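You operate a simulated robot arm through the tools that you are given. There is no shell and no other tool. Be economical: measure what you need, move in short steps, check, and stop when the job is done.

You are at the controls of a simulated robot arm. One attempt, no reset.

JOB
Plug the iron in, then switch on and iron the white pillowcase.
Fine: switch at the wall; heat as its label shows; iron back on its rest, dial off.

The check looks at the end state, three seconds after you hand in, the way a careful person would. Anything else that was tipped, shoved, dropped, spilled or broken makes it a failure.

ROBOT AND FRAMES
A 7-joint arm with a two-finger parallel gripper, fixed in place. Base frame: the origin is at the foot of the arm, x ahead of it, y to its left, z up. Lengths are in mm, angles in degrees, forces in N, time in s.
With the tool pointing down near the work surface it reaches from about 100 to 420 mm from the base axis. Its first joint turns from -166.0 to 166.0 degrees. Payload 1.57 kg.
The TCP is the grasp point between the finger pads, 30 mm short of the fingertips. In the tool frame z runs along the fingers and y along their closing line. The gripper opens to 110 mm. The fingers are 24 mm wide and 12 mm thick; the gripper's body (48 by 112 mm) begins 78 mm behind the TCP.
Orientation is told as [roll, pitch, yaw] about the base's x, y, z axes, in that order, counted from this pose: with the fingers straight down and closing along the base's y, the tool's x points along the base's -x, its y along +y and its z along -z.

CONTROLS
- The arm moves only by the tool send_rows. Its arguments are lists of equal length, an entry for each row: "delta_pos": the shift along the tool's x, y, z in mm, a list of three; "dr": the turn, a rotation vector about the tool's x, y, z in degrees, a list of three; "jaw": the closure in counts, from 0 (fully open) to 255 (shut). In form: {"delta_pos": [[dx, dy, dz], ...], "dr": [[rx, ry, rz], ...], "jaw": [jaw, ...]}. A call has 1 to 12 rows; each row shifts and turns the commanded pose from where the row before left it, along the tool's axes as they then stand. A row lasts 0.2 s, in which the tool goes at most 50 mm and 8.6 degrees; a call with a longer step from one row to the next is refused whole, and so is a gripper value outside its range. Where a pose cannot be reached the arm comes as near as it can. A force on the tool above 40 N (or 10 N above the force at the start of the call, whichever is more), or a blocked arm, ends the call early, and 0.2 s more pass. Each finger travels about 45 mm/s and halts on what it meets, pressing with about 28 N; the grip force reading is that of the motor and also rises with nothing between the fingers. The clock runs only during rows and for 0.2 s after the last one: add rows that do not move to give the fingers time. The reply holds the time, the measured pose of the TCP, the force on the tool along the base axes, the opening and the grip force, in the units named above and with some noise, and new pictures: "views" is both (left out), scene, wrist or none.
- Cameras (640 x 400 px; columns grow to the right, rows downward): "scene" is fixed at [50.5, 502.4, 1495]; the picture's right is [-0.79, -0.62, 0.00], its down [-0.32, 0.41, -0.85] and it looks along [0.52, -0.67, -0.52] (base axes); focal length 273 px, centre (320, 200). "wrist" rides on the gripper at [-36, 0, -80] in the tool frame; the picture's right is [0.00, -1.00, 0.00], its down [0.97, 0.00, -0.24] and it looks along [0.24, 0.00, 0.97] (tool axes); focal length 218 px, centre (320, 200). There is no depth. A picture from a camera that has moved, and an enlarged one, comes with that camera's place and axes in the base frame and with its lens.
- move_column(by): slides the trunk up (or, below 0, down) by that many mm; the arm rides with it, the base frame stays. It gives what a move gives, with no picture.
- inspect(camera, box): a new picture of the part [left, top, right, bottom] of that camera's present view, enlarged. The clock stands still meanwhile.
- close_job(): hands the job in; it is judged then, once.

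Work in short steps. Places have to be worked out from the pictures, the camera data and where the tool is seen: move nearer, look again, correct. Check each grasp and each placing, and mend what went wrong. You have 120 turns and 150 pictures in all, those below and enlarged ones among them. Open the gripper and draw the arm clear of the work before you hand the job in, unless the task says otherwise; then end with one line.

The tools are called after "Emit:" as name(argument=value, ...) on one line, values as JSON. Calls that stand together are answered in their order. send_rows: Moves the arm, as the interface text tells. Its arguments: {"type":"object","properties":{"delta_pos":{"type":"array","items":{"type":"array","items":{"type":"number"}}},"dr":{"type":"array","items":{"type":"array","items":{"type":"number"}}},"jaw":{"type":"array","items":{"type":"number"}},"views":{"type":"string","enum":["both","scene","wrist","none"]}},"required":["delta_pos","dr","jaw"]} The other tools are called the same way: move_column (by) slides the trunk up or down; inspect (camera, box) takes an enlarged picture of a part of a camera's view; close_job () hands the job in.

At the start:

```text
clock: 0.0
eef_pos: [242.9, -227.9, 1353.2]
ee_rot: [0.0, 0.0, 0.0]
ft_force: [0.0, 0.8, -0.1]
width: 110.2
finger_force: 0.0
trunk travel left (down, up): [-525.0, 65.0]
```

scene: 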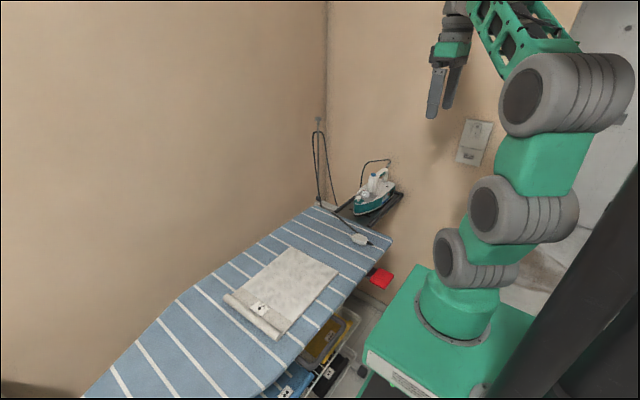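
wrist: 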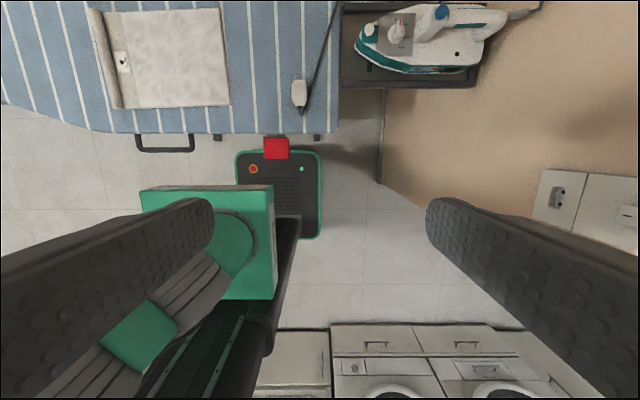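

I'll start by looking closely at the iron, the plug, the socket and the pillowcase label.

Emit:
inspect(camera="scene", box=[300, 110, 420, 260])

Emit:
inspect(camera="scene", box=[440, 100, 520, 180])

Emit:
inspect(camera="wrist", box=[280, 0, 560, 130])

Emit:
inspect(camera="wrist", box=[80, 0, 240, 120])

Emit:
inspect(camera="wrist", box=[520, 160, 640, 260])

```text
2.67 times, centred on (360, 185) of scene
camera zoom: at [50.5, 502.4, 1495.0], right [-0.79, -0.62, 0.0], down [-0.32, 0.41, -0.85], along [0.52, -0.67, -0.52], focal length 728 px, centre (213, 240)
```

zoom: 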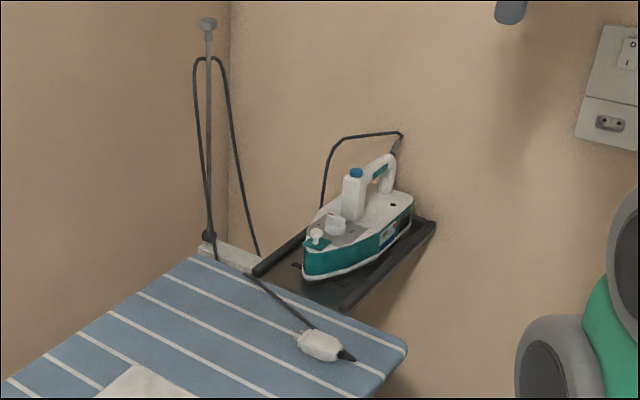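

```text
5.00 times, centred on (480, 140) of scene
camera zoom: at [50.5, 502.4, 1495.0], right [-0.79, -0.62, 0.0], down [-0.32, 0.41, -0.85], along [0.52, -0.67, -0.52], focal length 1366 px, centre (-480, 500)
```

zoom: 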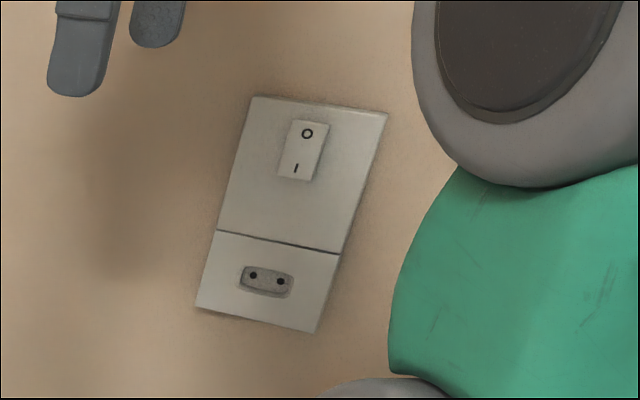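

```text
2.29 times, centred on (420, 65) of wrist
camera zoom: at [278.9, -228.3, 1432.1], right [0.0, -1.0, 0.0], down [-0.97, 0.0, 0.24], along [-0.24, 0.0, -0.97], focal length 499 px, centre (91, 509)
```

zoom: 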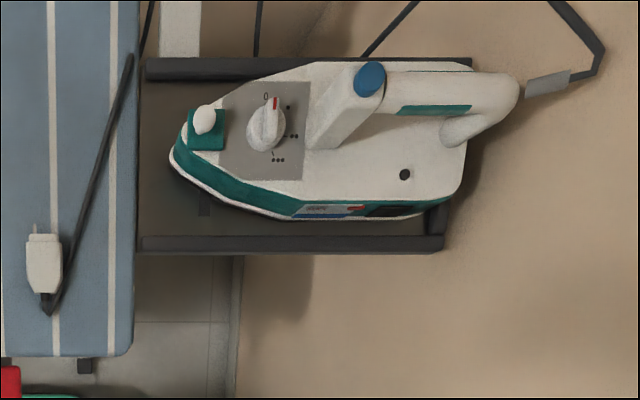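

```text
3.33 times, centred on (160, 60) of wrist
camera zoom: at [278.9, -228.3, 1432.1], right [0.0, -1.0, 0.0], down [-0.97, 0.0, 0.24], along [-0.24, 0.0, -0.97], focal length 728 px, centre (853, 667)
```

zoom: 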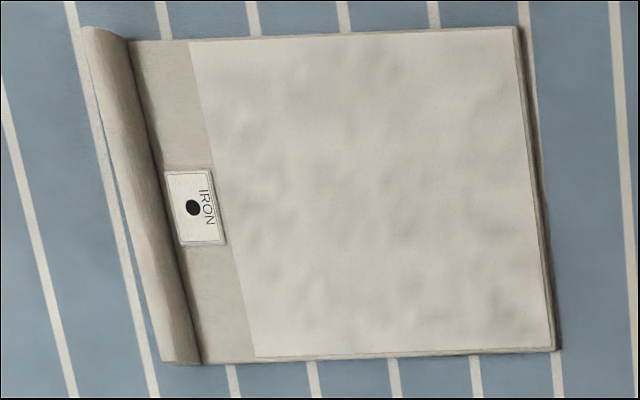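

```text
4.00 times, centred on (580, 210) of wrist
camera zoom: at [278.9, -228.3, 1432.1], right [0.0, -1.0, 0.0], down [-0.97, 0.0, 0.24], along [-0.24, 0.0, -0.97], focal length 873 px, centre (-720, 160)
```

zoom: 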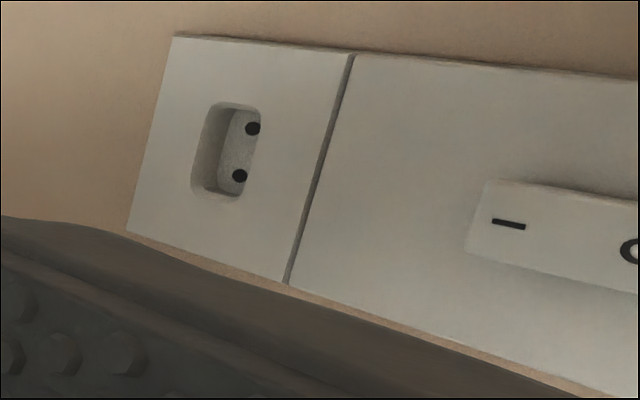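

The triangulation puts the plug near (398,-180,875), the socket near (196,-625,1088) and the iron near (500,-420). I'll move over the board to get a closer look and test the reach.

Emit:
send_rows(delta_pos=[[-15, 8, 44], [-15, 8, 44], [-15, 8, 44], [-15, 8, 44], [-15, 8, 44], [0, 0, 0]], dr=[[0, 0, 0], [0, 0, 0], [0, 0, 0], [0, 0, 0], [0, 0, 0], [0, 0, 0]], jaw=[0, 0, 0, 0, 0, 0])

```text
clock: 1.4
eef_pos: [319.1, -189.0, 1132.1]
ee_rot: [0.0, 0.0, -0.1]
ft_force: [0.1, 0.4, 0.1]
width: 109.9
finger_force: 0.1
trunk travel left (down, up): [-525.0, 65.0]
camera wrist: at [354.5, -188.7, 1211.6], right [0.0, -1.0, 0.0], down [-0.97, 0.0, 0.24], along [-0.24, 0.0, -0.97], focal length 218 px, centre (320, 200)
```

scene: 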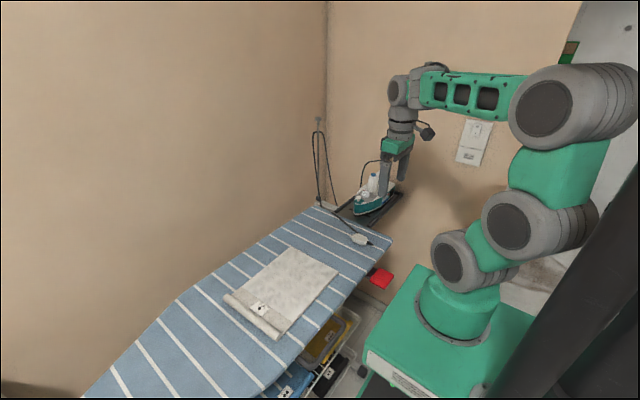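
wrist: 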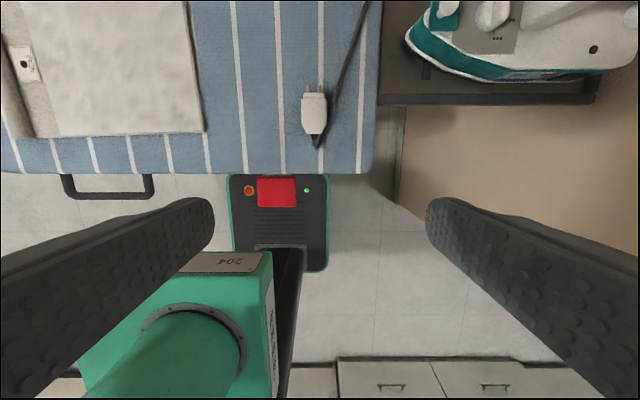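

Next I'll zoom in on the label, the plug and the iron dial from here.

Emit:
inspect(camera="wrist", box=[0, 30, 80, 100])

Emit:
inspect(camera="wrist", box=[270, 70, 370, 160])

Emit:
inspect(camera="wrist", box=[400, 0, 640, 120])

```text
5.71 times, centred on (40, 65) of wrist
camera zoom: at [354.5, -188.7, 1211.6], right [0.0, -1.0, 0.0], down [-0.97, 0.0, 0.24], along [-0.24, 0.0, -0.97], focal length 1247 px, centre (1920, 971)
```

zoom: 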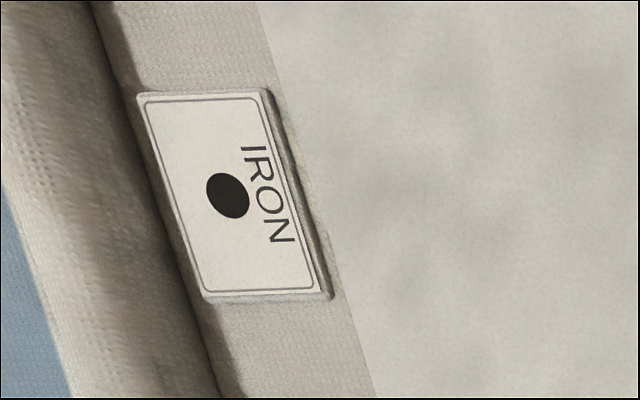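

```text
4.44 times, centred on (320, 115) of wrist
camera zoom: at [354.5, -188.7, 1211.6], right [0.0, -1.0, 0.0], down [-0.97, 0.0, 0.24], along [-0.24, 0.0, -0.97], focal length 970 px, centre (320, 578)
```

zoom: 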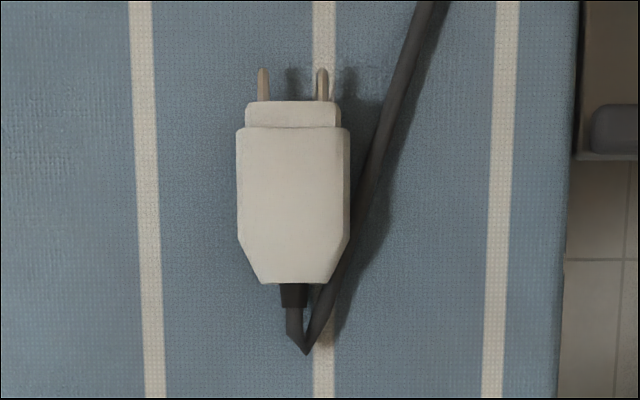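

```text
2.67 times, centred on (520, 60) of wrist
camera zoom: at [354.5, -188.7, 1211.6], right [0.0, -1.0, 0.0], down [-0.97, 0.0, 0.24], along [-0.24, 0.0, -0.97], focal length 582 px, centre (-213, 573)
```

zoom: 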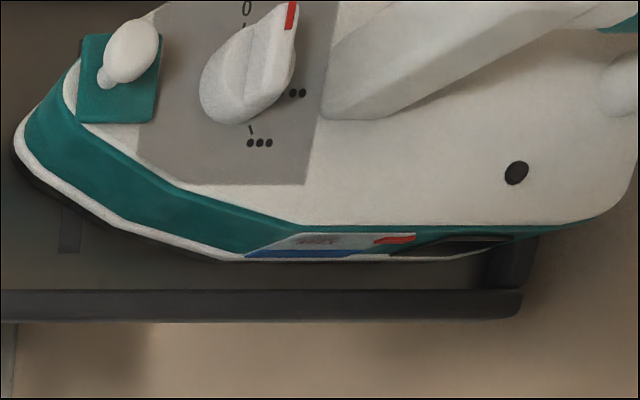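

The label shows a single dot. Before gripping the plug I'll check the arm can reach the socket: yaw -90° first, then tilt toward the wall.

Emit:
send_rows(delta_pos=[[0, 0, -10], [0, 0, -10], [0, 0, 0], [0, 0, 0], [0, 0, 0], [0, 0, 0], [0, 0, 0], [0, 0, 0], [0, 0, 0], [0, 0, 0], [0, 0, 0], [0, 0, 0]], dr=[[0, 0, 7.5], [0, 0, 7.5], [0, 0, 7.5], [0, 0, 7.5], [0, 0, 7.5], [0, 0, 7.5], [0, 0, 7.5], [0, 0, 7.5], [0, 0, 7.5], [0, 0, 7.5], [0, 0, 7.5], [0, 0, 7.5]], jaw=[0, 0, 0, 0, 0, 0, 0, 0, 0, 0, 0, 0], views="none")

Emit:
send_rows(delta_pos=[[-30, -12, 0], [-30, -12, 0], [-30, -12, 0], [-30, -12, 0], [-30, -12, 0], [-30, -12, 0], [-25, -12, -10], [-15, -12, -10], [-15, -12, -10], [0, -10, 0]], dr=[[0, 0, 0], [0, 0, 0], [0, 0, 0], [0, 0, 0], [0, -7.5, 0], [0, -7.5, 0], [0, -7.5, 0], [0, -7.5, 0], [0, -7.5, 0], [0, -7.5, 0]], jaw=[0, 0, 0, 0, 0, 0, 0, 0, 0, 0])

```text
clock: 4.0
eef_pos: [317.6, -188.8, 1152.5]
ee_rot: [0.1, 0.0, -90.2]
ft_force: [-0.5, 0.2, -0.8]
width: 110.1
finger_force: 0.0
trunk travel left (down, up): [-525.0, 65.0]
```

```text
clock: 6.2
eef_pos: [200.1, -407.9, 1204.5]
ee_rot: [0.0, -45.2, -90.0]
ft_force: [-0.7, -0.4, 0.3]
width: 110.0
finger_force: 0.1
trunk travel left (down, up): [-525.0, 65.0]
camera wrist: at [199.8, -376.7, 1285.6], right [-1.0, 0.0, 0.0], down [0.0, 0.85, -0.52], along [0.0, -0.52, -0.85], focal length 218 px, centre (320, 200)
```

scene: 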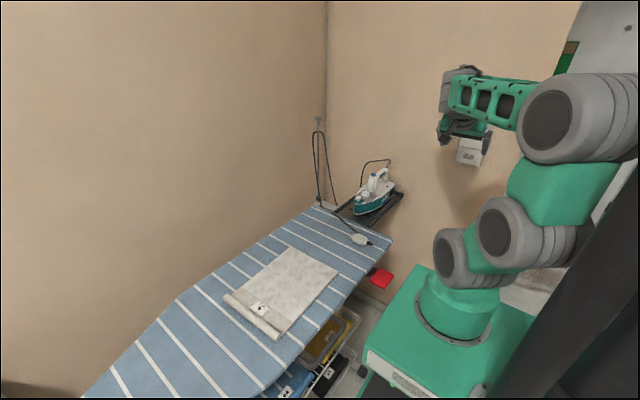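
wrist: 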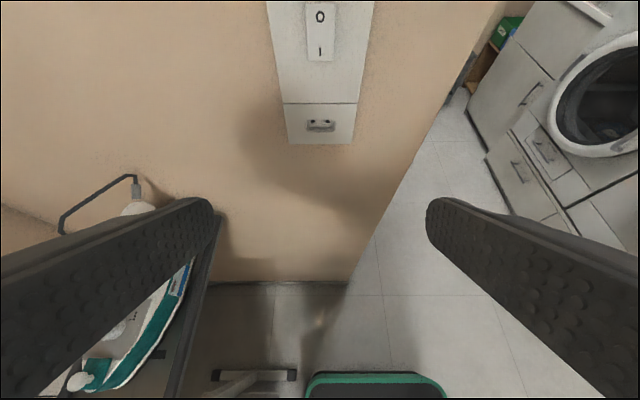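

The socket is directly ahead at about z 1082. I'll approach further to refine it and test the reach.

Emit:
send_rows(delta_pos=[[0, 0, 30], [0, 0, 30], [0, 0, 30], [0, 0, 30], [0, 0, 0], [0, 0, 0], [0, 0, 0]], dr=[[0, 0, 0], [0, 0, 0], [0, -7.5, 0], [0, -7.5, 0], [0, -7.5, 0], [0, -7.5, 0], [0, 0, 0]], jaw=[0, 0, 0, 0, 0, 0, 0], views="wrist")

Emit:
inspect(camera="wrist", box=[240, 0, 400, 200])

```text
clock: 7.8
eef_pos: [199.7, -495.4, 1121.6]
ee_rot: [0.1, -75.2, -89.9]
ft_force: [-0.5, 0.8, -1.0]
width: 110.2
finger_force: 0.0
trunk travel left (down, up): [-525.0, 65.0]
camera wrist: at [200.0, -427.2, 1176.8], right [-1.0, 0.0, 0.0], down [0.0, 0.48, -0.88], along [0.0, -0.88, -0.48], focal length 218 px, centre (320, 200)
```

wrist: 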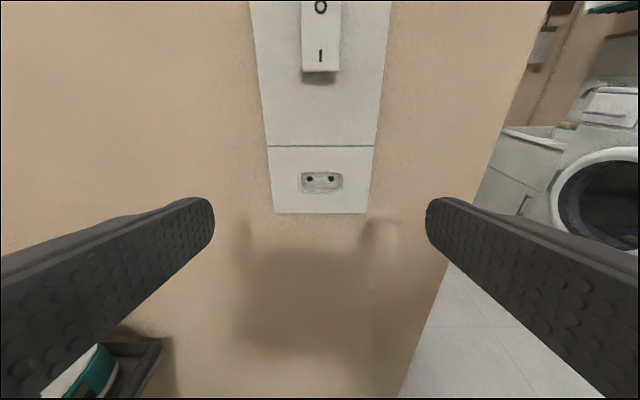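

```text
2.00 times, centred on (320, 100) of wrist
camera zoom: at [200.0, -427.2, 1176.8], right [-1.0, 0.0, 0.0], down [0.0, 0.48, -0.88], along [0.0, -0.88, -0.48], focal length 436 px, centre (320, 400)
```

zoom: 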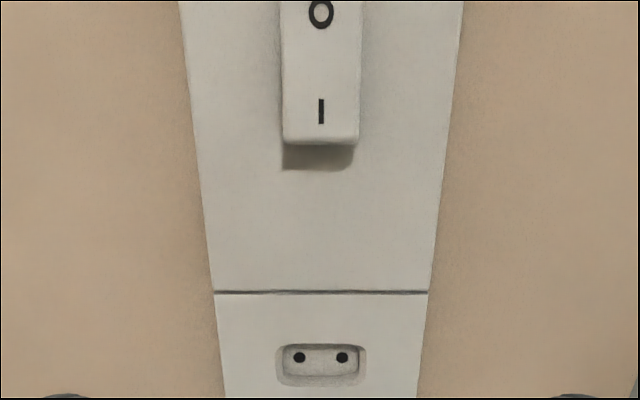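

The reach is fine, and the pin holes come out near (199.5,-604,1101.5), with the rocker's "I" end around z 1190. I'll back away and turn the tool toward the plug at a 45° tilt.

Emit:
send_rows(delta_pos=[[0, 0, -35], [0, 0, -35], [0, 0, -35], [0, 0, -35], [0, 0, 0], [0, 0, 0], [0, 0, 0], [0, 0, 0], [0, 0, 0], [0, 0, 0], [0, 0, 0], [0, 0, 0]], dr=[[0, 7.5, 0], [0, 7.5, 0], [0, 7.5, 0], [0, 7.5, 0], [-5.3, 0, -5.3], [-5.3, 0, -5.3], [-5.3, 0, -5.3], [-5.3, 0, -5.3], [-5.3, 0, -5.3], [-5.3, 0, -5.3], [-5.3, 0, -5.3], [-5.3, 0, -5.3]], jaw=[0, 0, 0, 0, 0, 0, 0, 0, 0, 0, 0, 0], views="none")

Emit:
send_rows(delta_pos=[[0, 0, 0], [0, 0, 0], [0, 0, 0], [0, 0, 0], [-20, 35, 0], [-20, 35, 0], [0, 35, 0], [0, 35, 10], [0, 35, 10], [0, 0, 0]], dr=[[-5.3, 0, -5.3], [-5.3, 0, -5.3], [-5.3, 0, -5.3], [-5.3, 0, -5.3], [0, 0, 0], [0, 0, 0], [0, 0, 0], [0, 0, 0], [0, 0, 0], [0, 0, 0]], jaw=[0, 0, 0, 0, 0, 0, 0, 0, 0, 0], views="scene")

```text
clock: 10.4
eef_pos: [199.7, -369.5, 1182.9]
ee_rot: [0.0, -45.0, -29.9]
ft_force: [0.6, -0.5, -0.7]
width: 110.3
finger_force: 0.0
trunk travel left (down, up): [-525.0, 65.0]
```

```text
clock: 12.6
eef_pos: [246.6, -200.4, 1160.6]
ee_rot: [0.1, -45.1, -0.1]
ft_force: [0.4, -0.7, 0.6]
width: 110.1
finger_force: 0.0
out of reach, approached as far as the arm can: row 5, 6, 7, 9
trunk travel left (down, up): [-525.0, 65.0]
```

scene: 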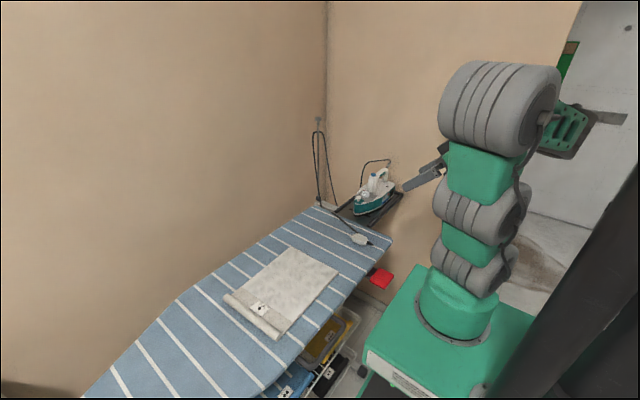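

Arm is folded but fine. I'll lower the trunk by 200 to bring the arm down to board level, then look.

Emit:
move_column(by=-190)

Emit:
send_rows(delta_pos=[[-20, 5, 20], [-20, 5, 20], [0, 0, 0]], dr=[[0, 0, 0], [0, 0, 0], [0, 0, 0]], jaw=[60, 100, 100])

```text
clock: 14.7
eef_pos: [246.0, -202.2, 971.0]
ee_rot: [0.0, -45.0, -0.1]
ft_force: [0.1, 0.8, -0.5]
width: 109.8
finger_force: 0.0
trunk travel left (down, up): [-335.0, 255.0]
```

```text
clock: 15.5
eef_pos: [304.1, -191.0, 971.0]
ee_rot: [0.1, -44.9, -0.1]
ft_force: [0.7, -0.1, 0.2]
width: 67.0
finger_force: 0.1
trunk travel left (down, up): [-335.0, 255.0]
camera wrist: at [272.0, -191.1, 1053.1], right [0.0, -1.0, 0.0], down [-0.86, 0.0, -0.52], along [0.52, 0.0, -0.86], focal length 218 px, centre (320, 200)
```

scene: 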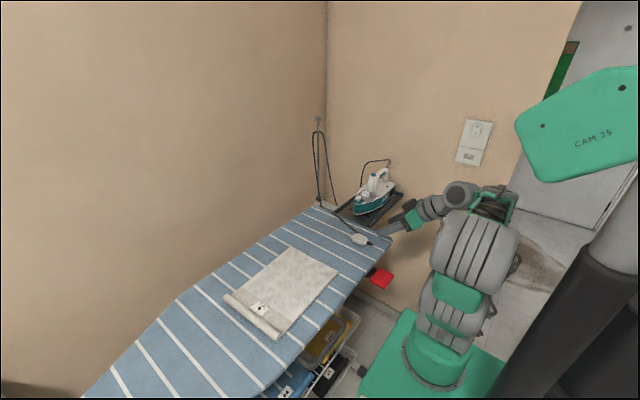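
wrist: 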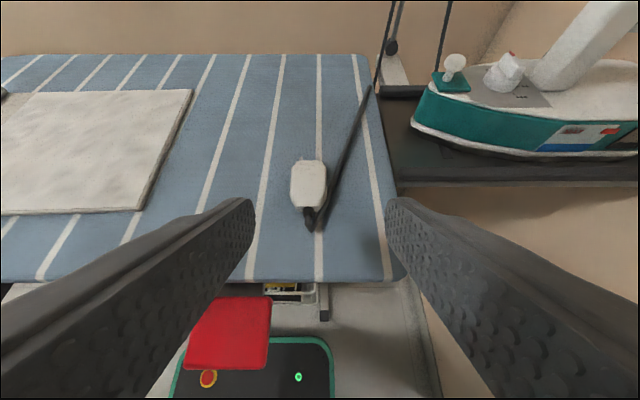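

Emit:
inspect(camera="wrist", box=[260, 130, 380, 240])

```text
3.64 times, centred on (320, 185) of wrist
camera zoom: at [272.0, -191.1, 1053.1], right [0.0, -1.0, 0.0], down [-0.86, 0.0, -0.52], along [0.52, 0.0, -0.86], focal length 794 px, centre (320, 254)
```

zoom: 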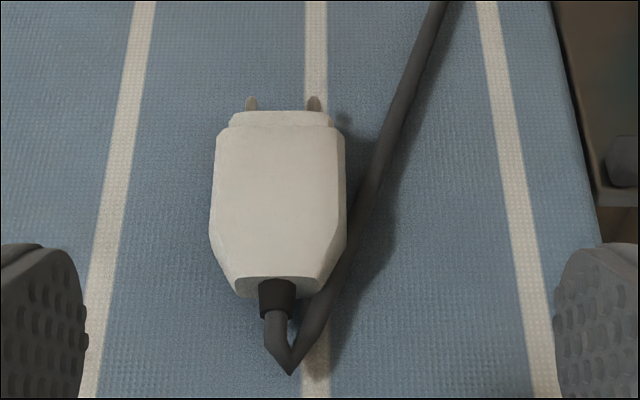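

The plug top is at about z 877 and the board at about 858, so the plug centre is near (396,-180,867). I'll approach along the tilted tool axis and stop about 30 mm short.

Emit:
send_rows(delta_pos=[[3, 4, 30], [3, 4, 30], [2.5, 3, 25], [0, 0, 0]], dr=[[0, 0, 0], [0, 0, 0], [0, 0, 0], [0, 0, 0]], jaw=[110, 110, 110, 110])

```text
clock: 16.5
eef_pos: [355.8, -179.2, 904.4]
ee_rot: [0.1, -45.0, -0.1]
ft_force: [0.1, -0.1, -0.4]
width: 62.7
finger_force: 0.1
trunk travel left (down, up): [-335.0, 255.0]
camera wrist: at [324.7, -180.4, 986.0], right [0.0, -1.0, 0.0], down [-0.86, 0.0, -0.52], along [0.52, 0.0, -0.86], focal length 218 px, centre (320, 200)
```

scene: 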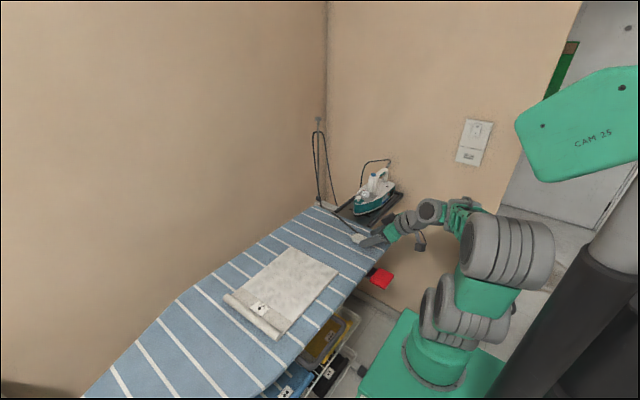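
wrist: 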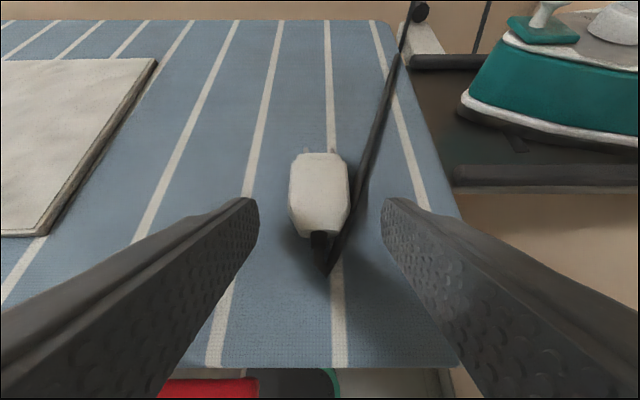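

The tool is centred on the plug. Final approach, watching the force.

Emit:
send_rows(delta_pos=[[-1, -0.5, 12], [-1, 0, 10], [0, 0, 7], [0, 0, 0]], dr=[[0, 0, 0], [0, 0, 0], [0, 0, 0], [0, 0, 0]], jaw=[110, 110, 110, 110], views="wrist")

```text
clock: 17.5
eef_pos: [376.9, -181.2, 890.6]
ee_rot: [-0.5, -45.3, 0.2]
ft_force: [-15.8, 1.8, 36.9]
width: 62.8
finger_force: 0.2
trunk travel left (down, up): [-335.0, 255.0]
camera wrist: at [345.2, -181.1, 971.0], right [0.0, -1.0, 0.01], down [-0.85, 0.0, -0.52], along [0.52, -0.01, -0.85], focal length 218 px, centre (320, 200)
```

wrist: 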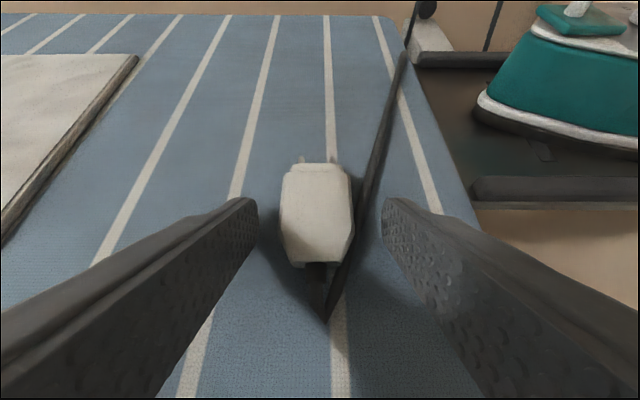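

The fingertips touched the board, which is at about z 861. I'll lift a few mm, shift slightly forward and close on the plug.

Emit:
send_rows(delta_pos=[[-8.5, 0, -1.5], [0, 0, 0], [0, 0, 0], [0, 0, 0], [0, 0, 0], [0, 0, 0], [0, 0, 0]], dr=[[0, 0, 0], [0, 0, 0], [0, 0, 0], [0, 0, 0], [0, 0, 0], [0, 0, 0], [0, 0, 0]], jaw=[110, 110, 150, 180, 200, 220, 220], views="wrist")

```text
clock: 19.1
eef_pos: [384.6, -181.7, 892.4]
ee_rot: [0.1, -45.0, -0.1]
ft_force: [0.4, -0.7, 0.0]
width: 36.0
finger_force: 27.7
trunk travel left (down, up): [-335.0, 255.0]
camera wrist: at [352.0, -181.1, 974.2], right [0.0, -1.0, 0.0], down [-0.86, 0.0, -0.52], along [0.52, 0.0, -0.86], focal length 218 px, centre (320, 200)
```

wrist: 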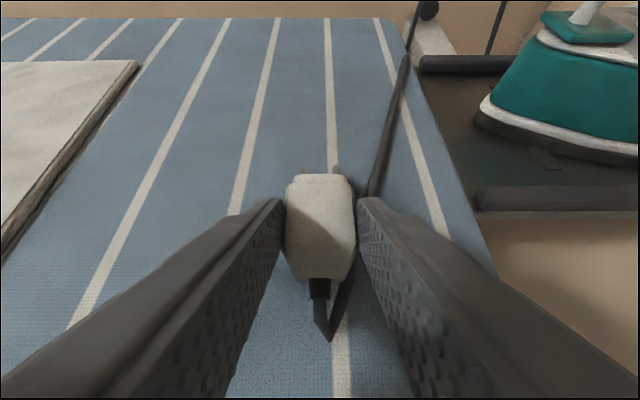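

Gripped at a width of 36. Lifting straight up and checking.

Emit:
send_rows(delta_pos=[[-10, 0, -10], [-20, 0, -20], [-20, 0, -20], [0, 0, 0]], dr=[[0, 0, 0], [0, 0, 0], [0, 0, 0], [0, 0, 0]], jaw=[220, 220, 220, 220])

Emit:
inspect(camera="wrist", box=[260, 120, 380, 360])

```text
clock: 20.1
eef_pos: [382.4, -181.5, 963.6]
ee_rot: [0.0, -45.0, 0.0]
ft_force: [-0.2, 0.0, 0.8]
width: 15.0
finger_force: 0.0
trunk travel left (down, up): [-335.0, 255.0]
camera wrist: at [351.8, -181.3, 1045.7], right [0.0, -1.0, 0.0], down [-0.86, 0.0, -0.52], along [0.52, 0.0, -0.86], focal length 218 px, centre (320, 200)
```

scene: 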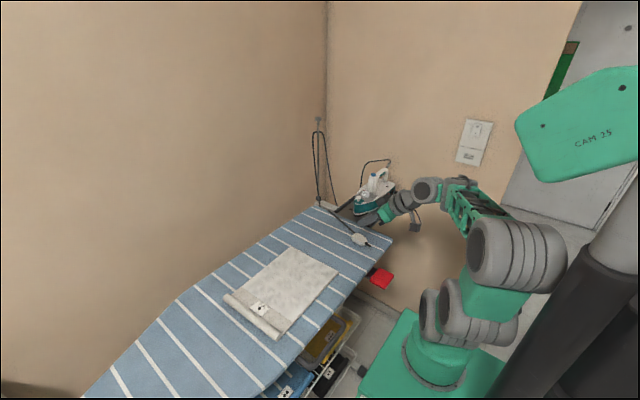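
wrist: 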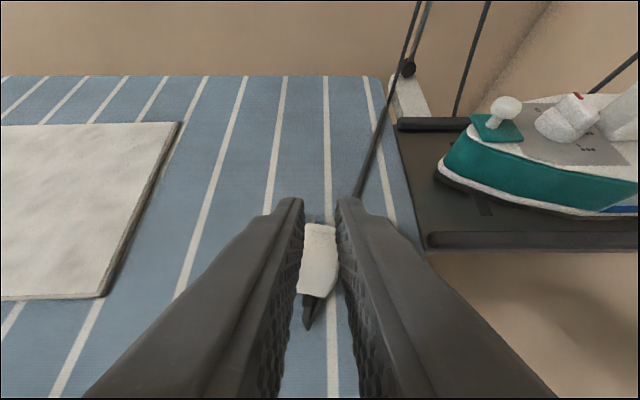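

```text
1.67 times, centred on (320, 240) of wrist
camera zoom: at [351.8, -181.3, 1045.7], right [0.0, -1.0, 0.0], down [-0.86, 0.0, -0.52], along [0.52, 0.0, -0.86], focal length 364 px, centre (320, 133)
```

zoom: 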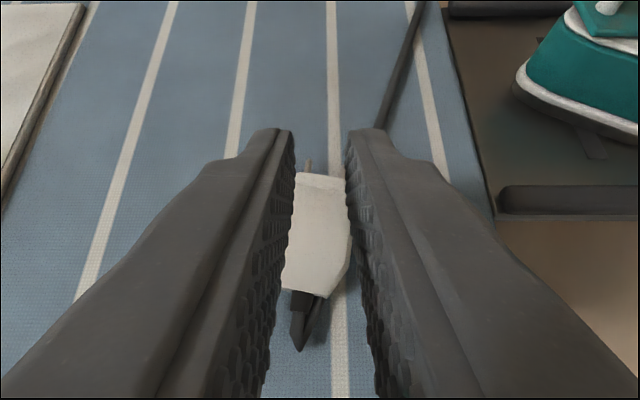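

The plug slipped out and is still on the board: at 45° the pads overlapped it too little. I'll open, go to a steeper 25° tilt and look again.

Emit:
send_rows(delta_pos=[[0, 0, 0], [0, 0, 0], [0, 0, 0], [0, 0, 0]], dr=[[0, 7, 0], [0, 7, 0], [0, 6, 0], [0, 0, 0]], jaw=[110, 110, 110, 110], views="none")

Emit:
inspect(camera="wrist", box=[240, 100, 400, 300])

```text
clock: 21.1
eef_pos: [383.7, -182.3, 964.2]
ee_rot: [0.0, -24.9, 0.0]
ft_force: [0.5, 0.5, 0.1]
width: 62.6
finger_force: 0.0
trunk travel left (down, up): [-335.0, 255.0]
```

```text
2.00 times, centred on (320, 200) of wrist
camera zoom: at [382.3, -181.4, 1051.0], right [0.0, -1.0, 0.0], down [-0.98, 0.0, -0.19], along [0.19, 0.0, -0.98], focal length 436 px, centre (320, 200)
```

zoom: 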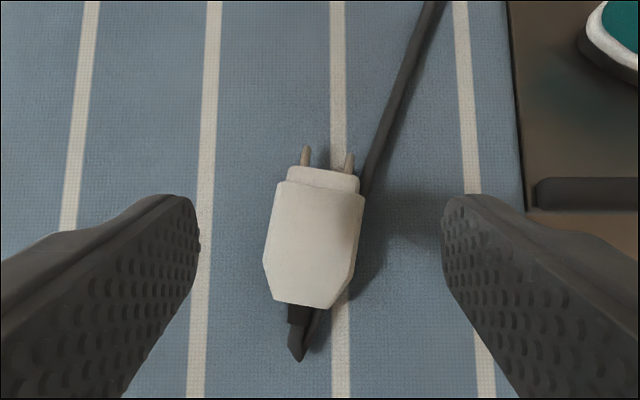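

The plug turned about -7.6° and is centred near (400,-179). I'll match that yaw and come down steeply to just above the board.

Emit:
send_rows(delta_pos=[[7, 1.5, 21], [7, 1, 21], [6.2, 1, 21], [0, 0, 0], [0, 0, 0]], dr=[[0, 0, 0], [0, 0, 0], [0, 0, 0], [3.2, 0, 6.9], [0, 0, 0]], jaw=[110, 110, 110, 110, 110], views="wrist")

```text
clock: 22.3
eef_pos: [391.8, -177.8, 897.4]
ee_rot: [0.1, -25.0, -7.6]
ft_force: [1.0, -0.2, 0.0]
width: 62.4
finger_force: 0.1
trunk travel left (down, up): [-335.0, 255.0]
camera wrist: at [390.2, -177.6, 985.1], right [-0.13, -0.99, 0.0], down [-0.97, 0.13, -0.19], along [0.19, -0.03, -0.98], focal length 218 px, centre (320, 200)
```

wrist: 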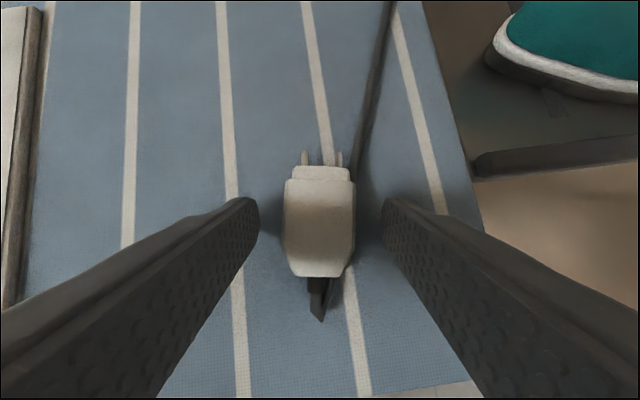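

Well aligned. Lowering in small steps to find contact.

Emit:
send_rows(delta_pos=[[0.85, 0, 1.8], [0.85, 0, 1.8], [0, 0, 0]], dr=[[0, 0, 0], [0, 0, 0], [0, 0, 0]], jaw=[110, 110, 110], views="none")

```text
clock: 23.1
eef_pos: [390.7, -177.2, 894.9]
ee_rot: [0.0, -25.0, -7.7]
ft_force: [0.3, 1.1, -0.3]
width: 62.8
finger_force: 0.0
trunk travel left (down, up): [-335.0, 255.0]
```

Emit:
send_rows(delta_pos=[[0.85, 0, 1.8], [0, 0, 0], [0.85, 0, 1.8], [0, 0, 0]], dr=[[0, 0, 0], [0, 0, 0], [0, 0, 0], [0, 0, 0]], jaw=[110, 110, 110, 110], views="none")

```text
clock: 24.1
eef_pos: [391.3, -178.7, 892.4]
ee_rot: [-0.1, -25.2, -7.5]
ft_force: [-3.3, 1.1, 15.5]
width: 63.3
finger_force: 0.4
trunk travel left (down, up): [-335.0, 255.0]
```

Contact at about z 892.5. I'll lift 1 mm, then close slowly.

Emit:
send_rows(delta_pos=[[-0.7, 0, -1.4], [0, 0, 0], [0, 0, 0], [0, 0, 0], [0, 0, 0], [0, 0, 0], [0, 0, 0]], dr=[[0, 0, 0], [0, 0, 0], [0, 0, 0], [0, 0, 0], [0, 0, 0], [0, 0, 0], [0, 0, 0]], jaw=[110, 150, 180, 210, 240, 255, 255], views="none")

Emit:
send_rows(delta_pos=[[-2, 0, -4.5], [-4, 0, -9], [-4, 0, -9], [-4, 0, -9], [0, 0, 0]], dr=[[0, 0, 0], [0, 0, 0], [0, 0, 0], [0, 0, 0], [0, 0, 0]], jaw=[255, 255, 255, 255, 255], views="wrist")

```text
clock: 25.7
eef_pos: [391.6, -177.4, 891.7]
ee_rot: [0.0, -25.0, -7.7]
ft_force: [-0.7, 1.1, 9.8]
width: 36.1
finger_force: 27.9
trunk travel left (down, up): [-335.0, 255.0]
```

```text
clock: 26.9
eef_pos: [391.3, -177.2, 928.9]
ee_rot: [0.0, -25.0, -7.7]
ft_force: [0.2, 0.0, 0.2]
width: 35.9
finger_force: 28.1
trunk travel left (down, up): [-335.0, 255.0]
camera wrist: at [390.1, -177.2, 1014.1], right [-0.13, -0.99, 0.0], down [-0.97, 0.13, -0.19], along [0.19, -0.03, -0.98], focal length 218 px, centre (320, 200)
```

wrist: 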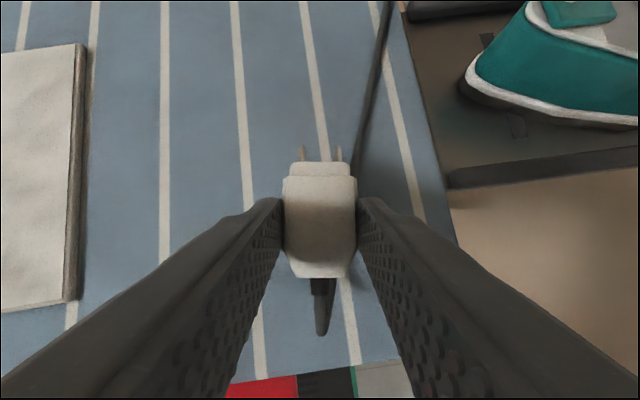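

The plug is held firmly. I'll raise the trunk, then swing over to the wall.

Emit:
move_column(by=250)

Emit:
send_rows(delta_pos=[[0, 0, 0], [0, 0, 0], [0, 0, 0], [0, 0, 0], [0, 0, 0], [0, 0, 0], [0, 0, 0], [0, 0, 0], [0, 0, 0], [0, 0, 0], [0, 0, 0], [0, 0, 0]], dr=[[2.9, 0, 6.22], [2.9, 0, 6.22], [2.9, 0, 6.22], [2.9, 0, 6.22], [2.9, 0, 6.22], [2.9, 0, 6.22], [2.9, 0, 6.22], [2.9, 0, 6.22], [2.9, 0, 6.22], [2.9, 0, 6.22], [2.9, 0, 6.22], [2.9, 0, 6.22]], jaw=[255, 255, 255, 255, 255, 255, 255, 255, 255, 255, 255, 255], views="scene")

```text
clock: 29.5
eef_pos: [391.9, -177.3, 1176.2]
ee_rot: [0.0, -25.0, -7.7]
ft_force: [-1.1, 0.4, -0.9]
width: 36.0
finger_force: 27.7
trunk travel left (down, up): [-585.0, 5.0]
```

```text
clock: 32.1
eef_pos: [392.0, -177.4, 1177.6]
ee_rot: [0.0, -25.0, -90.1]
ft_force: [1.6, 0.9, -0.3]
width: 35.9
finger_force: 27.9
trunk travel left (down, up): [-585.0, 5.0]
```

scene: 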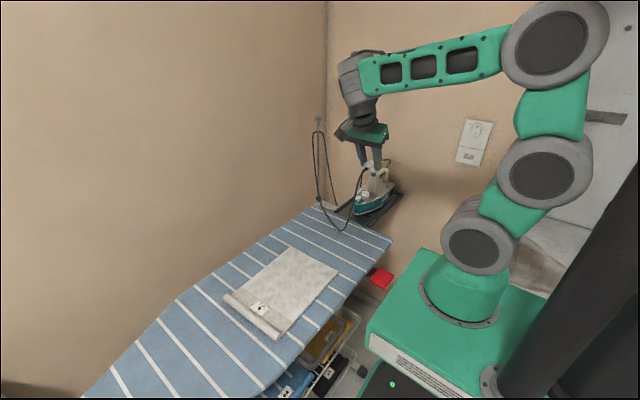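

Next, translate to a point in front of the socket, stopping short.

Emit:
send_rows(delta_pos=[[-22.7, -32, 10.6], [-22.7, -32, 10.6], [-22.7, -32, 10.6], [-22.7, -32, 10.6], [-22.7, -32, 10.6], [-22.7, -32, 10.6], [-26, 0, 23.2], [-26, 0, 23.2], [-26, 0, 23.2], [0, 0, 0]], dr=[[0, 0, 0], [0, 0, 0], [0, 0, 0], [0, 0, 0], [0, 0, 0], [0, 0, 0], [0, 0, 0], [0, 0, 0], [0, 0, 0], [0, 0, 0]], jaw=[255, 255, 255, 255, 255, 255, 255, 255, 255, 255])

```text
clock: 34.3
eef_pos: [199.2, -426.7, 1147.7]
ee_rot: [0.0, -25.0, -90.0]
ft_force: [0.6, 0.2, -0.9]
width: 36.2
finger_force: 27.7
trunk travel left (down, up): [-585.0, 5.0]
camera wrist: at [198.4, -426.7, 1234.3], right [-1.0, 0.0, 0.0], down [0.0, 0.98, -0.19], along [0.0, -0.19, -0.98], focal length 218 px, centre (320, 200)
```

scene: 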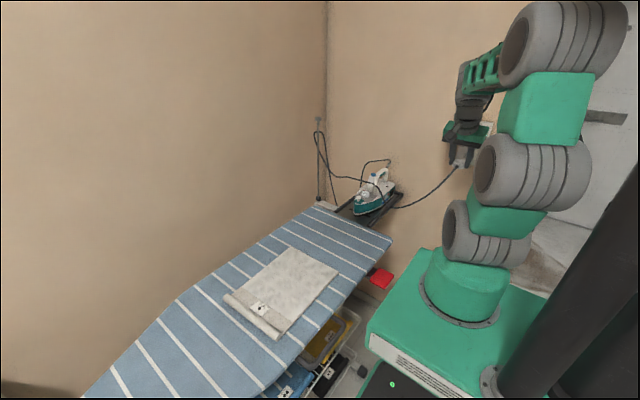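
wrist: 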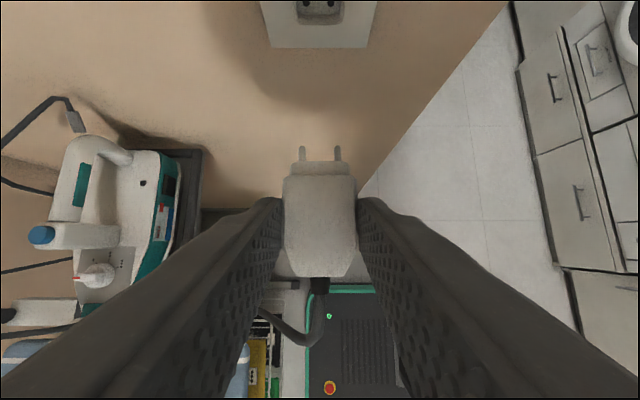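

Zooming in to compare the pins with the holes.

Emit:
inspect(camera="wrist", box=[240, 0, 400, 100])

Emit:
inspect(camera="wrist", box=[240, 130, 400, 230])

Emit:
inspect(camera="scene", box=[420, 100, 520, 190])

```text
4.00 times, centred on (320, 50) of wrist
camera zoom: at [198.4, -426.7, 1234.3], right [-1.0, 0.0, 0.0], down [0.0, 0.98, -0.19], along [0.0, -0.19, -0.98], focal length 873 px, centre (320, 800)
```

zoom: 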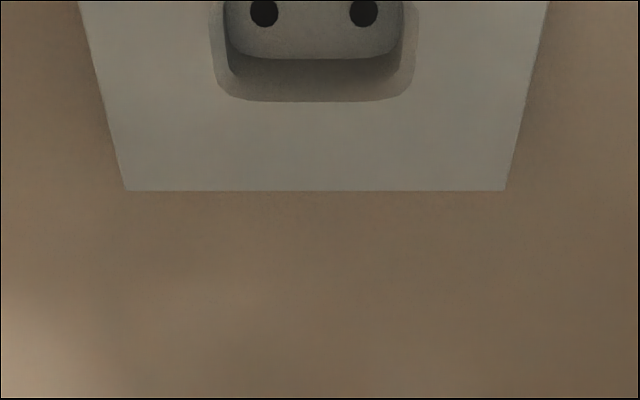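

```text
4.00 times, centred on (320, 180) of wrist
camera zoom: at [198.4, -426.7, 1234.3], right [-1.0, 0.0, 0.0], down [0.0, 0.98, -0.19], along [0.0, -0.19, -0.98], focal length 873 px, centre (320, 280)
```

zoom: 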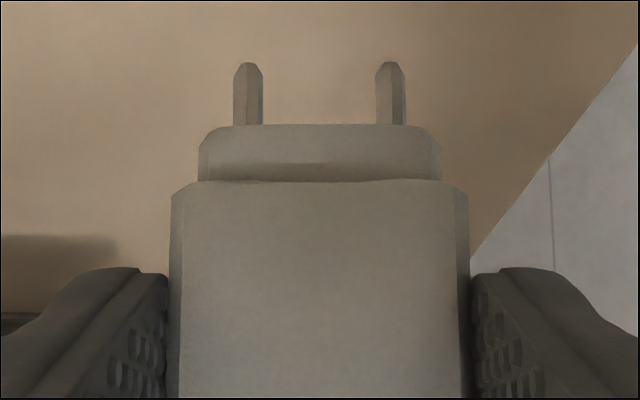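

```text
4.44 times, centred on (470, 145) of scene
camera zoom: at [50.5, 502.4, 1495.0], right [-0.79, -0.62, 0.0], down [-0.32, 0.41, -0.85], along [0.52, -0.67, -0.52], focal length 1214 px, centre (-347, 444)
```

zoom: 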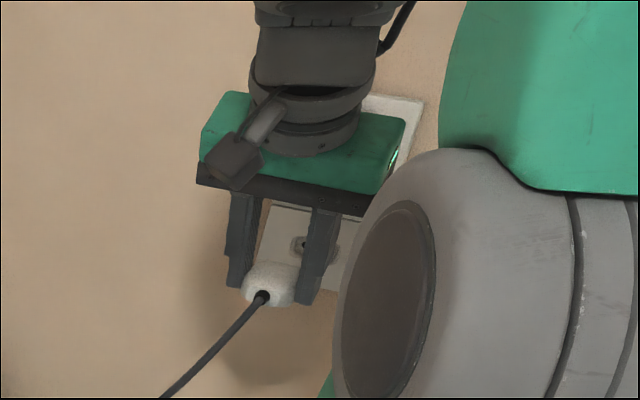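

The holes are confirmed at (199.6,-604.2,1101.4). The pin tips sit about (-0.6,-50,-21.5) from the TCP. I'll approach until the tips are about 27 mm short of the holes.

Emit:
send_rows(delta_pos=[[-26.7, 0.35, 21.6], [-26.7, 0.35, 21.6], [-26.7, 0.3, 21.6], [0, 0, 0]], dr=[[0, 0, 0], [0, 0, 0], [0, 0, 0], [0, 0, 0]], jaw=[255, 255, 255, 255], views="none")

Emit:
inspect(camera="wrist", box=[260, 80, 380, 200])

Emit:
inspect(camera="scene", box=[430, 110, 510, 180])

```text
clock: 35.3
eef_pos: [200.2, -527.4, 1121.1]
ee_rot: [-0.1, -24.9, -90.0]
ft_force: [0.1, 0.5, -1.0]
width: 35.8
finger_force: 28.0
trunk travel left (down, up): [-585.0, 5.0]
```

```text
3.33 times, centred on (320, 140) of wrist
camera zoom: at [200.9, -527.1, 1208.8], right [-1.0, 0.0, 0.0], down [0.0, 0.98, -0.19], along [0.0, -0.19, -0.98], focal length 728 px, centre (320, 400)
```

zoom: 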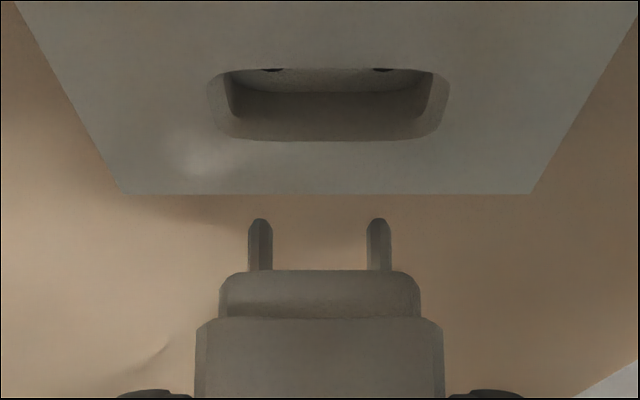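

```text
5.71 times, centred on (470, 145) of scene
camera zoom: at [50.5, 502.4, 1495.0], right [-0.79, -0.62, 0.0], down [-0.32, 0.41, -0.85], along [0.52, -0.67, -0.52], focal length 1561 px, centre (-537, 514)
```

zoom: 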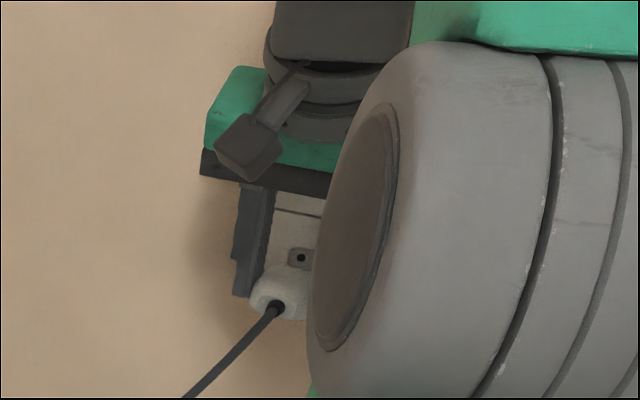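

The pins need about 1.2 mm toward -x, and the height is within about 1 mm. I'll advance to the mouth of the recess and check.

Emit:
send_rows(delta_pos=[[-10, -0.8, 4.4], [-10, -0.4, 4.4], [0, 0, 0]], dr=[[0, 0, 0], [0, 0, 0], [0, 0, 0]], jaw=[255, 255, 255], views="none")

Emit:
inspect(camera="wrist", box=[270, 100, 370, 200])

```text
clock: 36.1
eef_pos: [199.8, -549.0, 1122.6]
ee_rot: [-0.1, -25.0, -90.0]
ft_force: [0.4, -0.5, -0.5]
width: 35.9
finger_force: 27.9
trunk travel left (down, up): [-585.0, 5.0]
```

```text
4.00 times, centred on (320, 150) of wrist
camera zoom: at [199.1, -548.5, 1209.4], right [-1.0, 0.0, 0.0], down [0.0, 0.98, -0.19], along [0.0, -0.19, -0.98], focal length 873 px, centre (320, 400)
```

zoom: 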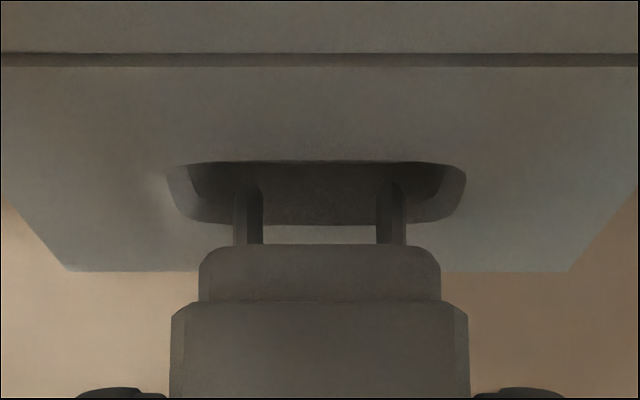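

Centred within about 0.5 mm, with the pins inside the recess. Pushing in slowly.

Emit:
send_rows(delta_pos=[[-2.7, 0.3, 1.27], [-2.7, 0, 1.27], [-2.7, 0, 1.27], [0, 0, 0]], dr=[[0, 0, 0], [0, 0, 0], [0, 0, 0], [0, 0, 0]], jaw=[255, 255, 255, 255], views="none")

Emit:
inspect(camera="wrist", box=[270, 100, 370, 200])

```text
clock: 37.1
eef_pos: [199.5, -559.7, 1121.5]
ee_rot: [0.0, -25.0, -90.0]
ft_force: [0.5, -1.1, -1.3]
width: 35.7
finger_force: 28.5
trunk travel left (down, up): [-585.0, 5.0]
```

```text
4.00 times, centred on (320, 150) of wrist
camera zoom: at [199.2, -557.4, 1209.0], right [-1.0, 0.0, 0.0], down [0.0, 0.98, -0.19], along [0.0, -0.19, -0.98], focal length 873 px, centre (320, 400)
```

zoom: 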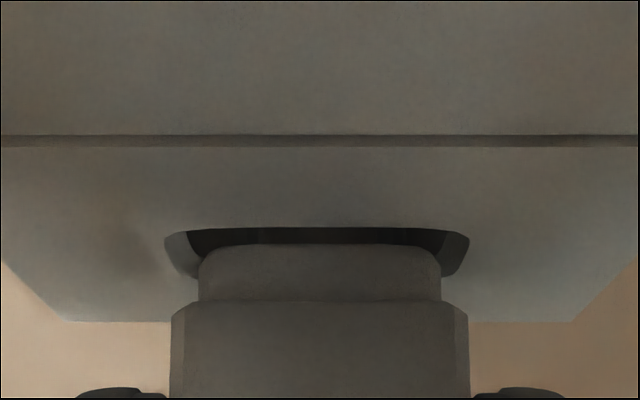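

The pins are entering the holes with no force. Continuing about 8 mm to seat the plug.

Emit:
send_rows(delta_pos=[[-2.3, 0, 1.05], [-2.3, 0, 1.05], [-1.8, 0, 0.85], [-1.8, 0, 0.85], [0, 0, 0]], dr=[[0, 0, 0], [0, 0, 0], [0, 0, 0], [0, 0, 0], [0, 0, 0]], jaw=[255, 255, 255, 255, 255], views="none")

Emit:
inspect(camera="wrist", box=[270, 100, 370, 200])

```text
clock: 38.3
eef_pos: [199.4, -567.8, 1121.0]
ee_rot: [0.0, -25.1, -90.0]
ft_force: [-0.4, 0.4, -0.1]
width: 35.9
finger_force: 27.8
trunk travel left (down, up): [-585.0, 5.0]
```

```text
4.00 times, centred on (320, 150) of wrist
camera zoom: at [199.2, -566.6, 1208.9], right [-1.0, 0.0, 0.0], down [0.0, 0.98, -0.19], along [0.0, -0.19, -0.98], focal length 873 px, centre (320, 400)
```

zoom: 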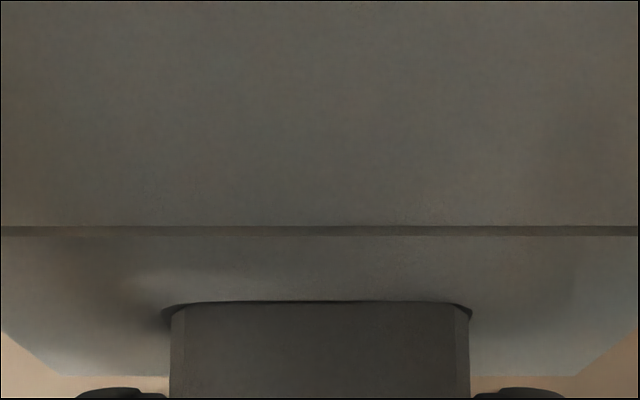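

The nose is in and the shoulder is at the face. I'll push a little more until resistance shows it is fully seated.

Emit:
send_rows(delta_pos=[[-1.8, 0, 0.85], [-1.8, 0, 0.85], [-0.9, 0, 0.42], [0, 0, 0]], dr=[[0, 0, 0], [0, 0, 0], [0, 0, 0], [0, 0, 0]], jaw=[255, 255, 255, 255], views="none")

Emit:
inspect(camera="wrist", box=[270, 100, 370, 200])

```text
clock: 39.3
eef_pos: [200.4, -569.7, 1122.0]
ee_rot: [0.0, -25.0, -90.0]
ft_force: [-0.1, 20.5, -3.1]
width: 36.1
finger_force: 28.2
trunk travel left (down, up): [-585.0, 5.0]
```

```text
4.00 times, centred on (320, 150) of wrist
camera zoom: at [199.6, -568.6, 1208.9], right [-1.0, 0.0, 0.0], down [0.0, 0.98, -0.19], along [0.0, -0.19, -0.98], focal length 873 px, centre (320, 400)
```

zoom: 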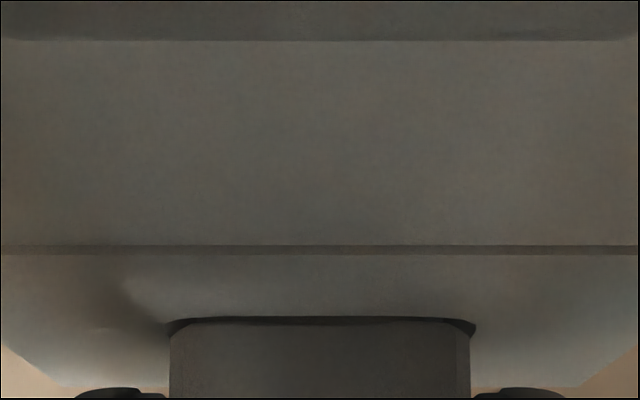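

20 N of resistance, so it is seated. Opening and drawing back.

Emit:
send_rows(delta_pos=[[1.5, 0, -0.7], [0, 0, 0], [0, 0, 0], [0, 0, 0], [15, 0, -20], [25, 0, -30], [25, 0, -30], [30, 0, -20], [30, 0, -20], [0, 0, 0]], dr=[[0, 0, 0], [0, 0, 0], [0, 0, 0], [0, 0, 0], [0, 0, 0], [0, 0, 0], [0, 0, 0], [0, 0, 0], [0, 0, 0], [0, 0, 0]], jaw=[255, 150, 110, 110, 110, 110, 110, 110, 110, 110])

```text
clock: 41.5
eef_pos: [198.8, -405.8, 1177.0]
ee_rot: [0.0, -25.0, -90.1]
ft_force: [-0.2, 0.1, 0.3]
width: 62.6
finger_force: 0.0
trunk travel left (down, up): [-585.0, 5.0]
camera wrist: at [199.6, -405.0, 1264.6], right [-1.0, 0.0, 0.0], down [0.0, 0.98, -0.19], along [0.0, -0.19, -0.98], focal length 218 px, centre (320, 200)
```

scene: 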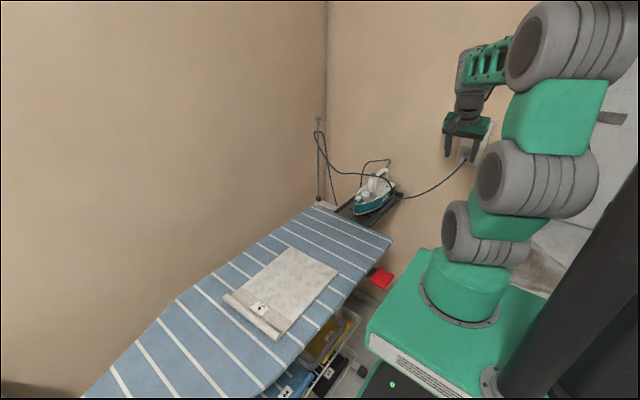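
wrist: 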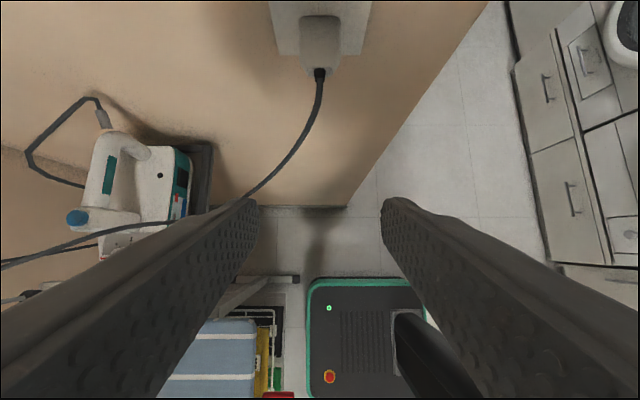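

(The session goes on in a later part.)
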